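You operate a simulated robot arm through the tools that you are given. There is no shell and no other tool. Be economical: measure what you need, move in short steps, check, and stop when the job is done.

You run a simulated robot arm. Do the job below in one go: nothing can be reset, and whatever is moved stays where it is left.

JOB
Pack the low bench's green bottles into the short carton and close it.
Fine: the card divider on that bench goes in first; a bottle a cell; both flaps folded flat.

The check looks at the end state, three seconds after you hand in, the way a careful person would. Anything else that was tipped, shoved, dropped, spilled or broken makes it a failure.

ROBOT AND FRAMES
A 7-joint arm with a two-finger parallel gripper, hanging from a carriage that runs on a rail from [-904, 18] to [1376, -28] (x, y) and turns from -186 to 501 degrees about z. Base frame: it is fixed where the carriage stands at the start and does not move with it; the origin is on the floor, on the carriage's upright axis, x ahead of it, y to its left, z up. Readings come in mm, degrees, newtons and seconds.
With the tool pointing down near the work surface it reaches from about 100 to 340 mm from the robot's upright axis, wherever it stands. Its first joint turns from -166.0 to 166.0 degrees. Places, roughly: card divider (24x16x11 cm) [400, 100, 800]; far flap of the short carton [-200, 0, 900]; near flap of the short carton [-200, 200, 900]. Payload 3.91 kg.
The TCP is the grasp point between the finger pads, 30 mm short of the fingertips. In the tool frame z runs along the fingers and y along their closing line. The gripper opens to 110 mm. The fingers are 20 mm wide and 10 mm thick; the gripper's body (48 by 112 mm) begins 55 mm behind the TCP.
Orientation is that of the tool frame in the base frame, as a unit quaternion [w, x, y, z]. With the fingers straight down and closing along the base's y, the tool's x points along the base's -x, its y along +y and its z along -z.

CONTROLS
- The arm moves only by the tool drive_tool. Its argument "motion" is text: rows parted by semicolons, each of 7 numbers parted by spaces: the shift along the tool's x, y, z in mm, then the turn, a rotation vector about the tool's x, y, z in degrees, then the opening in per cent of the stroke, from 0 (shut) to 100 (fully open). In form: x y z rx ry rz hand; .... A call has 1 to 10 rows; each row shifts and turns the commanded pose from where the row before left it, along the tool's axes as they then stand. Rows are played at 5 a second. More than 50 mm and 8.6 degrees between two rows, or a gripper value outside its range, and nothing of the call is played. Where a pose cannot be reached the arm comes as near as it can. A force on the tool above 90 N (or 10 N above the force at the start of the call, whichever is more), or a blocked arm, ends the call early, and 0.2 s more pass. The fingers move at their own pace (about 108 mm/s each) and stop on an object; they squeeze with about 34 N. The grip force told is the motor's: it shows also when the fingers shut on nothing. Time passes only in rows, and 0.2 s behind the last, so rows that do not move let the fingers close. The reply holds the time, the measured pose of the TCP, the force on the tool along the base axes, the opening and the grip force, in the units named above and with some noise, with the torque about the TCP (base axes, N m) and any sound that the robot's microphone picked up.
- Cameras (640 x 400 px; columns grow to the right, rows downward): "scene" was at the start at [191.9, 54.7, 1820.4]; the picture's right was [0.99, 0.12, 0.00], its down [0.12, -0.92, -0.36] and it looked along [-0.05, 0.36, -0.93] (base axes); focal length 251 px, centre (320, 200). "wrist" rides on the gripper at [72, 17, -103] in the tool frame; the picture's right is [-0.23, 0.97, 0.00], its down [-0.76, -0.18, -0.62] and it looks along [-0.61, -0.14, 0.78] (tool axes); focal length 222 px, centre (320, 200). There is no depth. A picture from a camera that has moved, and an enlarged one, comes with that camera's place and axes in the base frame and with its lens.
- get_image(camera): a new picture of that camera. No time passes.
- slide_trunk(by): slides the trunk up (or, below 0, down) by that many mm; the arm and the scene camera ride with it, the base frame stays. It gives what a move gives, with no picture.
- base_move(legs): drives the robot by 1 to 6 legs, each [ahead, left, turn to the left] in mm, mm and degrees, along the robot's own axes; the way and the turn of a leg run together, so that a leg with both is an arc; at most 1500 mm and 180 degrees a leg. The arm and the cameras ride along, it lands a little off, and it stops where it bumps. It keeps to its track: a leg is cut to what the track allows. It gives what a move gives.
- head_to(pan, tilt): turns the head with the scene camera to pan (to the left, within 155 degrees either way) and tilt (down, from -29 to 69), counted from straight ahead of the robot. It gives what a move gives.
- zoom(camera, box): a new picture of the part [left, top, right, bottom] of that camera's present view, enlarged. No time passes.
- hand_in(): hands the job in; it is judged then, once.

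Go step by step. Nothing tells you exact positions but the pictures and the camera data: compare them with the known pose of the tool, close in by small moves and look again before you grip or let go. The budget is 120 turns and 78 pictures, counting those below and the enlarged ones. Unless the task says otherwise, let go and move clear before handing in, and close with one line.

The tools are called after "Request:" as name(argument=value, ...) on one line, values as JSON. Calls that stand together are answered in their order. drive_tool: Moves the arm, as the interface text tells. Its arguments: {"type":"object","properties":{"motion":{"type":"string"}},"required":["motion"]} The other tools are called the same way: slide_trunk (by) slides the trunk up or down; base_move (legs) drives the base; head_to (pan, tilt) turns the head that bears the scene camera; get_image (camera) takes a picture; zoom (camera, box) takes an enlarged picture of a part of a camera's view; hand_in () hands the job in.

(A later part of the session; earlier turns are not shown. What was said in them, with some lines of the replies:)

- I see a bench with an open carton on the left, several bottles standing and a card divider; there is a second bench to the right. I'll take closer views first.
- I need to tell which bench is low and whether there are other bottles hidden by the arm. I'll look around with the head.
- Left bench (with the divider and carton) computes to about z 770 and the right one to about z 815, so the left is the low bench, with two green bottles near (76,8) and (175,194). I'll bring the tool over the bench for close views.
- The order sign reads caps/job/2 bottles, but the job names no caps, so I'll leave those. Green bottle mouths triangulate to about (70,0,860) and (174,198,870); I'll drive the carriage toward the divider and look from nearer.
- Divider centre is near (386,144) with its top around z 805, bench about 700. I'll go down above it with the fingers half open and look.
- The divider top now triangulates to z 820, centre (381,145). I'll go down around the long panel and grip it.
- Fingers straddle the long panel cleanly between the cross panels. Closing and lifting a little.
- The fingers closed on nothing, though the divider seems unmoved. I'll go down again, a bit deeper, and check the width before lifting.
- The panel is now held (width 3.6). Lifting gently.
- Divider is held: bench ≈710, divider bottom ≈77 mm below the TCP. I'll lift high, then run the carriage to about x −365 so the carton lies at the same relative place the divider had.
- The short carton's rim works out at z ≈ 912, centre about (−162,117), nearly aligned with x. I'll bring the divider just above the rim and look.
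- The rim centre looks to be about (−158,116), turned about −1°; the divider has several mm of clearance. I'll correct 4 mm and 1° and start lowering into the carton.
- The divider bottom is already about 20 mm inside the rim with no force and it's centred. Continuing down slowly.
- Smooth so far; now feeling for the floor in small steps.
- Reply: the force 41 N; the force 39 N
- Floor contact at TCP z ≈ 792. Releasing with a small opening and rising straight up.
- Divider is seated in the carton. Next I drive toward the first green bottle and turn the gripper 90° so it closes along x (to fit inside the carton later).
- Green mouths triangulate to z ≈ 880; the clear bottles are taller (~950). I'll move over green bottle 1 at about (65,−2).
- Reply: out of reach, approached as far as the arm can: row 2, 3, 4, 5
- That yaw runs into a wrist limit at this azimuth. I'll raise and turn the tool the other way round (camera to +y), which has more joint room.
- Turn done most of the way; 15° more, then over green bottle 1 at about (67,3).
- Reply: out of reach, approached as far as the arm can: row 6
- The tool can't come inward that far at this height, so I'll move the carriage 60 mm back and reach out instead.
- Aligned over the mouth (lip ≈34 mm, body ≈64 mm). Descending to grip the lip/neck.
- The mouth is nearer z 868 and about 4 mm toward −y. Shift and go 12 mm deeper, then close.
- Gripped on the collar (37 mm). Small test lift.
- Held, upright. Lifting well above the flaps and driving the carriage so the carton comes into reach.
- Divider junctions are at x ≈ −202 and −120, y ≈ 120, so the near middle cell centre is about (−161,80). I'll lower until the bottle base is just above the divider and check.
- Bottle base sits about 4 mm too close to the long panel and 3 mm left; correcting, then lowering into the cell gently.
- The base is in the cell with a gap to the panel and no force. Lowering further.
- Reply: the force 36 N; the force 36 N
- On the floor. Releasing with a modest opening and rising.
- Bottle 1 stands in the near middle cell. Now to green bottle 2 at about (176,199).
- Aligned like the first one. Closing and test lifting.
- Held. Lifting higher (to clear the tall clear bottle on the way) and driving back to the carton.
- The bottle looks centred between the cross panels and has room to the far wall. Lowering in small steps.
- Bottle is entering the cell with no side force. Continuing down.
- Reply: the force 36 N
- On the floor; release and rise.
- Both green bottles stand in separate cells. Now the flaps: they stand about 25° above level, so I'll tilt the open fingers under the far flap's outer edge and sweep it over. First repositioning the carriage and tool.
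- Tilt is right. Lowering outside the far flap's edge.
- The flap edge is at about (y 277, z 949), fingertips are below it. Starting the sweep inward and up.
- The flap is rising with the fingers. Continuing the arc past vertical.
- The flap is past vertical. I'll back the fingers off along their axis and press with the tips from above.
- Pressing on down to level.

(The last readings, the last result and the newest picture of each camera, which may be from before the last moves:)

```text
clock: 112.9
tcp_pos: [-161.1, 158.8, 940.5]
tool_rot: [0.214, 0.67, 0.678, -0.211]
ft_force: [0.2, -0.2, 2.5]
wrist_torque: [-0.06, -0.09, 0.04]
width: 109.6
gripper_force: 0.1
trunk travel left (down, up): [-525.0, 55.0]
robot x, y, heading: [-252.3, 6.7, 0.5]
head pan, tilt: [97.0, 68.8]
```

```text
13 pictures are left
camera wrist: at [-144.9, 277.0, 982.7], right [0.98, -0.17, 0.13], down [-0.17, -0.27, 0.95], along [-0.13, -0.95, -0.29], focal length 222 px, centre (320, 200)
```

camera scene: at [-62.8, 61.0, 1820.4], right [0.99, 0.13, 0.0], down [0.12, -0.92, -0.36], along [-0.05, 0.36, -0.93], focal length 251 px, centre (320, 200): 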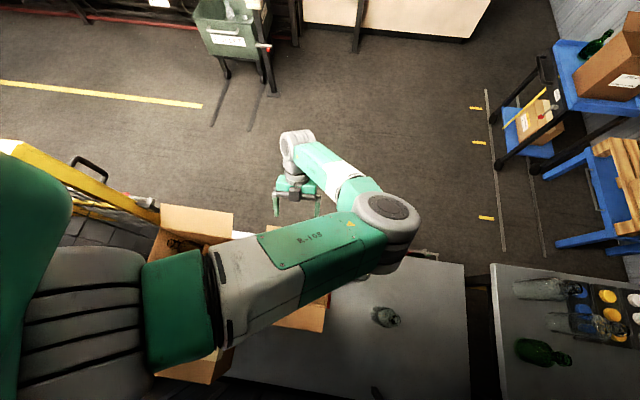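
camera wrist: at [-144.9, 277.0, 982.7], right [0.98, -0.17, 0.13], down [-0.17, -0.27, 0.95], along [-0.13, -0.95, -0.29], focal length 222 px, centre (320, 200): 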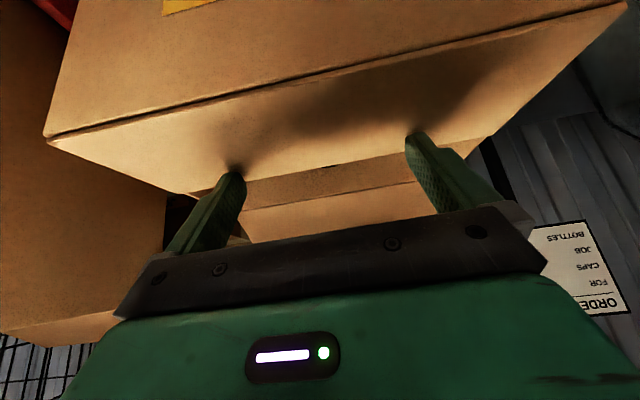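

Request:
drive_tool(motion="1.2 0 1.6 0 0 0 100; 1.2 0 1.6 0 0 0 100; 0 0 0 0 0 0 100")

Request:
drive_tool(motion="1.2 0 1.6 0 0 0 100; 1.2 0 1.6 0 0 0 100; 0 0 0 0 0 0 100")

```text
clock: 113.7
tcp_pos: [-161.2, 158.0, 936.7]
tool_rot: [0.214, 0.67, 0.678, -0.211]
ft_force: [-3.4, -2.0, 64.4]
wrist_torque: [-0.68, -1.06, 0.13]
width: 109.7
gripper_force: 0.0
trunk travel left (down, up): [-525.0, 55.0]
robot x, y, heading: [-253.1, 3.6, 0.2]
head pan, tilt: [97.0, 68.8]
```

```text
clock: 114.2
tcp_pos: [-161.1, 158.3, 938.5]
tool_rot: [0.218, 0.67, 0.676, -0.216]
ft_force: [2.6, 15.0, 165.7]
wrist_torque: [-1.87, 1.09, 0.24]
width: 110.0
gripper_force: 0.1
trunk travel left (down, up): [-525.0, 55.0]
robot x, y, heading: [-257.1, 5.2, 0.2]
head pan, tilt: [97.0, 68.8]
stopped in row 2: the force on the tool passed its limit at 95 N (the readings are from after the stop); the commanded pose is now the measured one
```

The flap is hard down on the rim. Back off straight up and see whether it stays.

Request:
drive_tool(motion="-3 0 -4 0 0 0 100; -12 0 -16 0 0 0 100; -24 0 -34 0 0 0 100; -24 0 -34 0 0 0 100; -24 0 -34 0 0 0 100; 0 0 0 0 0 0 100")

Request:
get_image(camera="wrist")

```text
clock: 115.5
tcp_pos: [-160.6, 159.4, 1084.3]
tool_rot: [0.216, 0.67, 0.678, -0.213]
ft_force: [0.2, -0.3, -0.4]
wrist_torque: [-0.03, -0.01, 0.0]
width: 110.1
gripper_force: 0.1
trunk travel left (down, up): [-525.0, 55.0]
robot x, y, heading: [-255.3, 2.0, 0.2]
head pan, tilt: [97.0, 68.8]
```

```text
12 pictures are left
camera wrist: at [-144.1, 278.0, 1126.7], right [0.98, -0.17, 0.13], down [-0.17, -0.26, 0.95], along [-0.13, -0.95, -0.29], focal length 222 px, centre (320, 200)
```

wrist: 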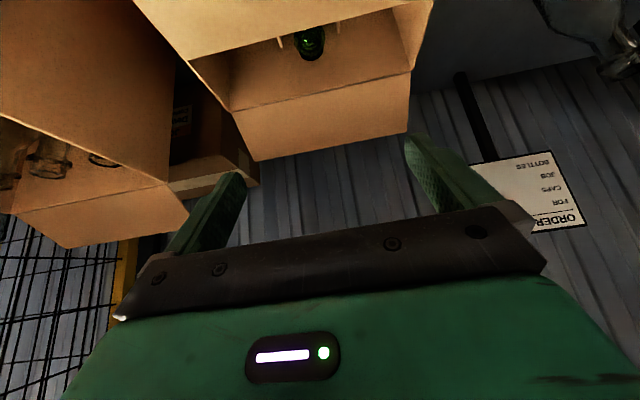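

Far flap looks folded over. Now the near flap: tilt the tool the other way, shift the carriage and go round to the near side, keeping high.

Request:
drive_tool(motion="0 37 0 0 8.5 0 100; 0 37 0 0 8.5 0 100; 0 36 0 0 8.5 0 100; 0 0 0 0 8.5 0 100; 0 0 0 0 8.5 0 100; 0 0 0 0 8.5 0 100; 0 0 0 0 8.5 0 100; 0 0 0 0 1 0 100; 0 0 0 0 0 0 100")

Request:
base_move(legs=[[-130, 0, 0]])

Request:
get_image(camera="scene")

```text
clock: 117.5
tcp_pos: [-50.7, 157.1, 1083.9]
tool_rot: [-0.156, 0.686, 0.694, 0.153]
ft_force: [0.0, -0.5, 0.7]
wrist_torque: [-0.02, -0.01, -0.02]
width: 110.0
gripper_force: 0.1
trunk travel left (down, up): [-525.0, 55.0]
robot x, y, heading: [-254.2, 3.8, 0.4]
head pan, tilt: [97.0, 68.8]
```

```text
clock: 118.8
tcp_pos: [-180.4, 160.1, 1084.1]
tool_rot: [-0.155, 0.686, 0.694, 0.153]
ft_force: [-0.4, 0.0, 0.4]
wrist_torque: [-0.01, 0.02, -0.02]
width: 110.0
gripper_force: 0.0
trunk travel left (down, up): [-525.0, 55.0]
robot x, y, heading: [-385.3, 6.1, 0.3]
head pan, tilt: [97.0, 68.8]
```

```text
11 pictures are left
camera scene: at [-193.2, 63.8, 1820.4], right [0.99, 0.13, 0.0], down [0.12, -0.92, -0.36], along [-0.05, 0.36, -0.93], focal length 251 px, centre (320, 200)
```

scene: 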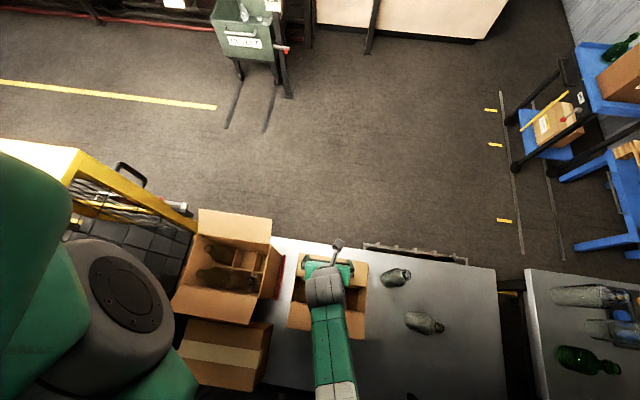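

Request:
zoom(camera="scene", box=[270, 230, 400, 340])

```text
3.64 times, centred on (335, 285) of scene
camera zoom: at [-193.2, 63.8, 1820.4], right [0.99, 0.13, 0.0], down [0.12, -0.92, -0.36], along [-0.05, 0.36, -0.93], focal length 911 px, centre (266, -109)
```

zoom: 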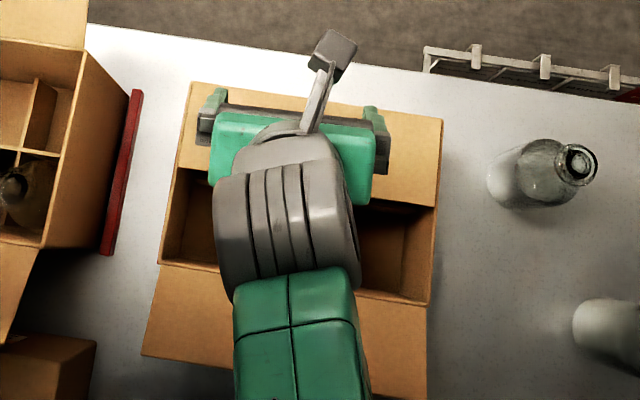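

The far flap lies flat over its half. Now over to the near side, still high.

Request:
drive_tool(motion="-37.8 3.3 -17.6 0 0 0 100; -37.8 3.3 -17.6 0 0 0 100; -37.8 3.3 -17.6 0 0 0 100; -37.8 3.3 -17.6 0 0 0 100; -37.8 3.3 -17.6 0 0 0 100; -37.8 3.3 -17.6 0 0 0 100; 0 0 0 0 0 0 100")

Request:
get_image(camera="wrist")

```text
clock: 120.4
tcp_pos: [-161.1, -90.8, 1081.8]
tool_rot: [-0.155, 0.686, 0.694, 0.153]
ft_force: [-1.0, 1.6, -0.1]
wrist_torque: [-0.01, 0.01, -0.01]
width: 110.3
gripper_force: 0.1
trunk travel left (down, up): [-525.0, 55.0]
robot x, y, heading: [-385.8, 7.3, 0.6]
head pan, tilt: [97.0, 68.8]
```

```text
9 pictures are left
camera wrist: at [-143.0, -67.2, 1206.4], right [0.98, -0.19, -0.1], down [-0.17, -0.96, 0.24], along [-0.14, -0.22, -0.97], focal length 222 px, centre (320, 200)
```

wrist: 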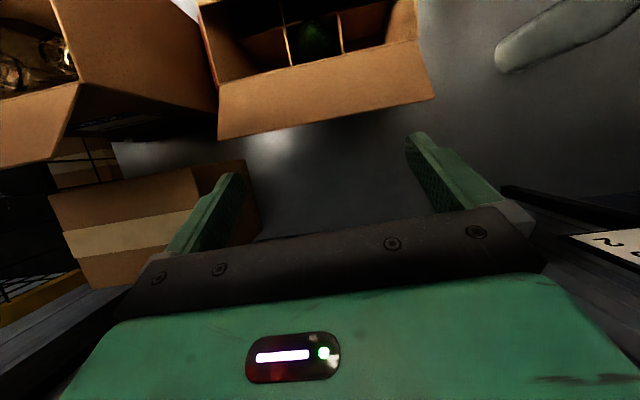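

Clear of the small box on the left. Lowering outside the near flap edge.

Request:
drive_tool(motion="-16.6 0 35.6 0 0 0 100; -16.6 0 35.6 0 0 0 100; -16.6 0 35.6 0 0 0 100; -16.6 0 35.6 0 0 0 100; 0 0 0 0 0 0 100")

Request:
get_image(camera="wrist")

```text
clock: 121.6
tcp_pos: [-158.9, -88.5, 926.6]
tool_rot: [-0.154, 0.685, 0.695, 0.152]
ft_force: [-0.4, 0.0, -0.7]
wrist_torque: [0.03, -0.02, -0.01]
width: 110.0
gripper_force: 0.1
trunk travel left (down, up): [-525.0, 55.0]
robot x, y, heading: [-384.5, 8.9, 0.3]
head pan, tilt: [97.0, 68.8]
```

```text
8 pictures are left
camera wrist: at [-141.8, -65.5, 1050.9], right [0.98, -0.19, -0.1], down [-0.17, -0.96, 0.24], along [-0.14, -0.22, -0.97], focal length 222 px, centre (320, 200)
```

wrist: 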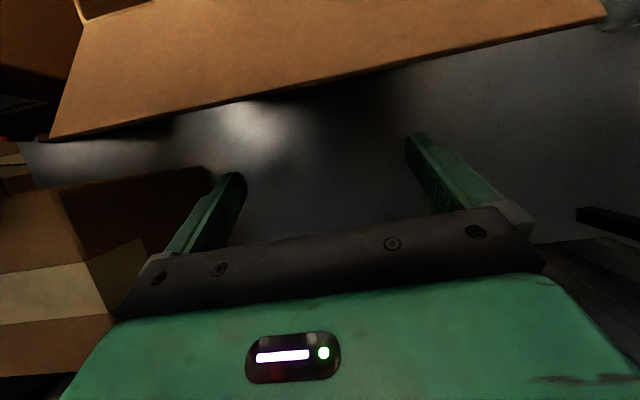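

Near flap edge is at about (y −35, z 945). Sweeping inward and up.

Request:
drive_tool(motion="13.2 0 3.1 0 0 0 100; 13.1 0 3.1 0 0 0 100; 9.4 0 -1.2 0 0 0 100; 9.3 0 -1.1 0 0 0 100; 11.3 0 -6.4 0 0 0 100; 11.2 0 -6.3 0 0 0 100; 14 0 -2.9 0 0 0 100; 14 0 -2.8 0 0 0 100; 0 0 0 0 0 0 100")

Request:
get_image(camera="wrist")

```text
clock: 123.6
tcp_pos: [-161.2, -8.3, 980.3]
tool_rot: [-0.155, 0.686, 0.695, 0.153]
ft_force: [-0.1, -0.2, 0.7]
wrist_torque: [-0.03, -0.06, -0.02]
width: 110.1
gripper_force: 0.0
trunk travel left (down, up): [-525.0, 55.0]
robot x, y, heading: [-386.8, 11.0, 0.5]
head pan, tilt: [97.0, 68.8]
```

```text
7 pictures are left
camera wrist: at [-142.7, 14.7, 1104.4], right [0.98, -0.19, -0.1], down [-0.17, -0.96, 0.24], along [-0.14, -0.22, -0.97], focal length 222 px, centre (320, 200)
```

wrist: 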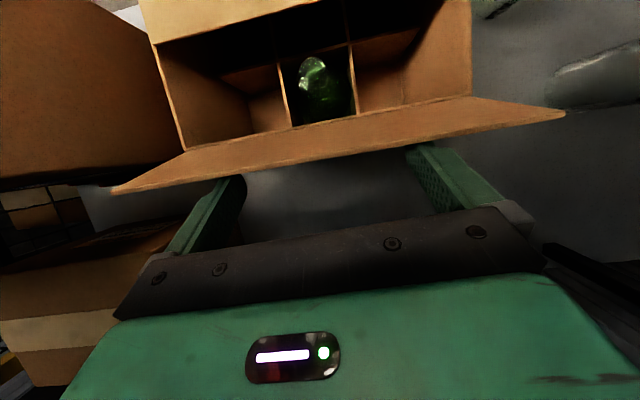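

The near flap is rising as planned. Continuing past vertical.

Request:
drive_tool(motion="13.3 0 2.4 0 0 0 100; 13.2 0 2.3 0 0 0 100; 11.8 0 6.6 0 0 0 100; 11.8 0 6.6 0 0 0 100; 6.7 0 8.1 0 0 0 100; 6.7 0 8.1 0 0 0 100; 5.2 0 9 0 0 0 100; 5.1 0 9.1 0 0 0 100; 0 0 0 0 0 0 100")

Request:
get_image(camera="wrist")

```text
clock: 125.6
tcp_pos: [-160.7, 78.5, 963.8]
tool_rot: [-0.156, 0.686, 0.694, 0.153]
ft_force: [-0.1, 0.7, 1.0]
wrist_torque: [0.0, 0.03, -0.01]
width: 109.8
gripper_force: 0.1
trunk travel left (down, up): [-525.0, 55.0]
robot x, y, heading: [-384.4, 11.2, 0.5]
head pan, tilt: [97.0, 68.8]
```

```text
6 pictures are left
camera wrist: at [-143.5, 102.2, 1087.6], right [0.98, -0.19, -0.1], down [-0.17, -0.96, 0.24], along [-0.14, -0.22, -0.97], focal length 222 px, centre (320, 200)
```

wrist: 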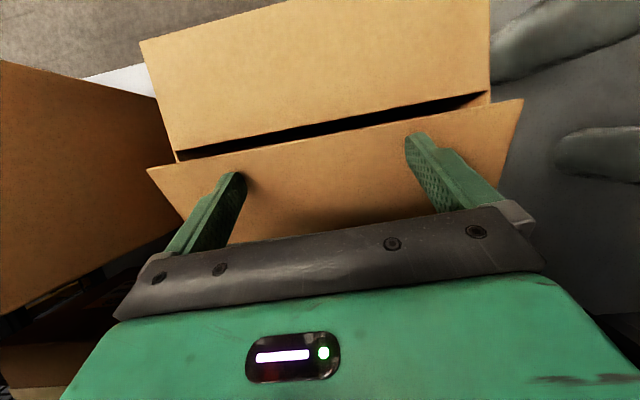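

Tips are on the flap face; pressing it down to level.

Request:
drive_tool(motion="-1.4 0 5.4 0 0 0 100; -1.4 0 5.4 0 0 0 100; -1.4 0 5.4 0 0 0 100; -1.4 0 5.4 0 0 0 100; 0 0 0 0 0 0 100")

Request:
drive_tool(motion="-0.6 0 1.4 0 0 0 100; 0 0 0 0 0 0 100")

Request:
drive_tool(motion="-0.5 0 1 0 0 0 100; 0 0 0 0 0 0 100")

```text
clock: 126.8
tcp_pos: [-161.0, 84.4, 942.3]
tool_rot: [-0.155, 0.685, 0.695, 0.154]
ft_force: [0.8, 0.5, 0.4]
wrist_torque: [-0.06, 0.0, -0.02]
width: 110.0
gripper_force: 0.0
trunk travel left (down, up): [-525.0, 55.0]
robot x, y, heading: [-385.8, 11.2, 0.3]
head pan, tilt: [97.0, 68.8]
```

```text
clock: 127.4
tcp_pos: [-161.8, 84.2, 940.8]
tool_rot: [-0.156, 0.686, 0.695, 0.153]
ft_force: [0.6, -0.5, 3.1]
wrist_torque: [-0.01, 0.1, 0.0]
width: 109.9
gripper_force: 0.1
trunk travel left (down, up): [-525.0, 55.0]
robot x, y, heading: [-384.8, 6.9, 0.6]
head pan, tilt: [97.0, 68.8]
```

```text
clock: 128.0
tcp_pos: [-160.7, 84.2, 939.5]
tool_rot: [-0.155, 0.686, 0.694, 0.154]
ft_force: [-2.8, -1.6, 19.1]
wrist_torque: [-0.02, 0.35, 0.06]
width: 109.9
gripper_force: 0.1
trunk travel left (down, up): [-525.0, 55.0]
robot x, y, heading: [-386.6, 10.7, 0.6]
head pan, tilt: [97.0, 68.8]
```

Request:
drive_tool(motion="-0.4 0 0.8 0 0 0 100; 0 0 0 0 0 0 100; 0 0 0 0 0 0 100")

Request:
drive_tool(motion="2 0 -4 0 0 0 100; 8 0 -17 0 0 0 100; 17 0 -36 0 0 0 100; 17 0 -36 0 0 0 100; 17 0 -36 0 0 0 100; 0 0 0 0 0 0 100")

Request:
get_image(camera="wrist")

```text
clock: 128.8
tcp_pos: [-160.8, 83.6, 938.1]
tool_rot: [-0.156, 0.685, 0.694, 0.154]
ft_force: [-5.0, -3.6, 36.2]
wrist_torque: [0.01, 0.85, 0.07]
width: 110.0
gripper_force: 0.1
trunk travel left (down, up): [-525.0, 55.0]
robot x, y, heading: [-386.5, 9.3, 0.4]
head pan, tilt: [97.0, 68.8]
```

```text
clock: 130.2
tcp_pos: [-162.9, 85.5, 1079.8]
tool_rot: [-0.154, 0.686, 0.694, 0.153]
ft_force: [-1.3, 0.5, 0.5]
wrist_torque: [0.0, -0.01, 0.01]
width: 110.1
gripper_force: 0.1
trunk travel left (down, up): [-525.0, 55.0]
robot x, y, heading: [-382.7, 9.0, 0.3]
head pan, tilt: [97.0, 68.8]
```

```text
5 pictures are left
camera wrist: at [-145.6, 107.7, 1203.6], right [0.98, -0.19, -0.1], down [-0.17, -0.96, 0.24], along [-0.14, -0.22, -0.97], focal length 222 px, centre (320, 200)
```

wrist: 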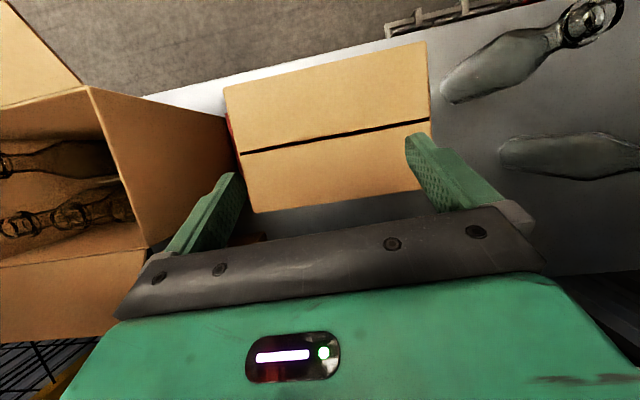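

Both flaps are down. I'll move clear and verify with closer views.

Request:
zoom(camera="wrist", box=[200, 20, 460, 220])

Request:
drive_tool(motion="10 0 -20 0 0 0 100; 0 40 0 0 0 0 100; 0 40 0 0 0 0 100; 0 40 0 0 0 0 100; 0 0 0 0 0 0 100")

Request:
base_move(legs=[[180, 0, 0]])

Request:
zoom(camera="scene", box=[140, 200, 440, 390])

```text
2.00 times, centred on (330, 120) of wrist
camera zoom: at [-145.6, 107.7, 1203.6], right [0.98, -0.19, -0.1], down [-0.17, -0.96, 0.24], along [-0.14, -0.22, -0.97], focal length 444 px, centre (300, 360)
```

zoom: 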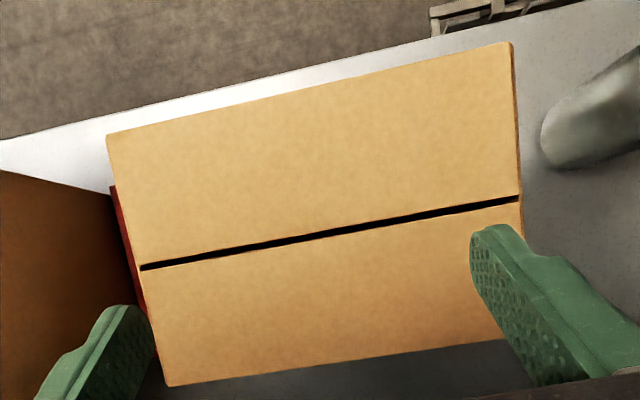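

```text
clock: 131.4
tcp_pos: [-39.2, 86.6, 1102.1]
tool_rot: [-0.154, 0.685, 0.695, 0.153]
ft_force: [-0.1, -0.1, -0.1]
wrist_torque: [0.02, -0.03, 0.04]
width: 110.1
gripper_force: 0.1
trunk travel left (down, up): [-525.0, 55.0]
robot x, y, heading: [-387.4, 5.6, 0.5]
head pan, tilt: [97.0, 68.8]
```

```text
clock: 132.9
tcp_pos: [140.9, 83.7, 1102.3]
tool_rot: [-0.155, 0.686, 0.694, 0.154]
ft_force: [-0.6, 0.8, -0.3]
wrist_torque: [0.02, 0.0, 0.03]
width: 110.0
gripper_force: 0.1
trunk travel left (down, up): [-525.0, 55.0]
robot x, y, heading: [-206.1, 5.9, 0.3]
head pan, tilt: [97.0, 68.8]
```

```text
2.11 times, centred on (290, 295) of scene
camera zoom: at [-13.6, 60.0, 1820.4], right [0.99, 0.13, 0.0], down [0.12, -0.92, -0.36], along [-0.05, 0.36, -0.93], focal length 528 px, centre (383, 0)
```

zoom: 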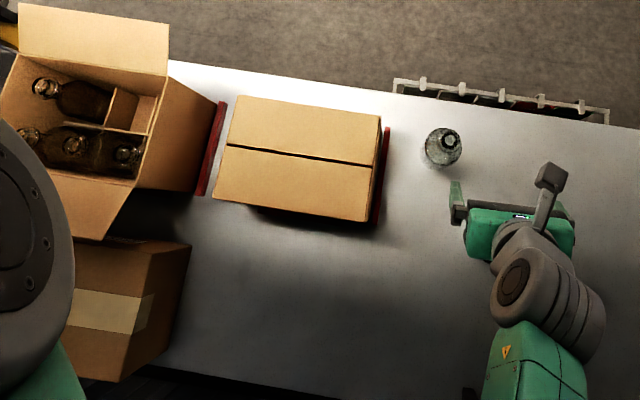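

The carton is shut with both flaps flat, both green bottles are inside in their own cells, and the pictures show nothing else disturbed. The arm is clear, so I'm handing in.

Request:
hand_in()

```text
The job is handed in.
```

The job is handed in. The short carton holds the card divider and the low bench's two green bottles, one to a cell, and both flaps are folded flat.
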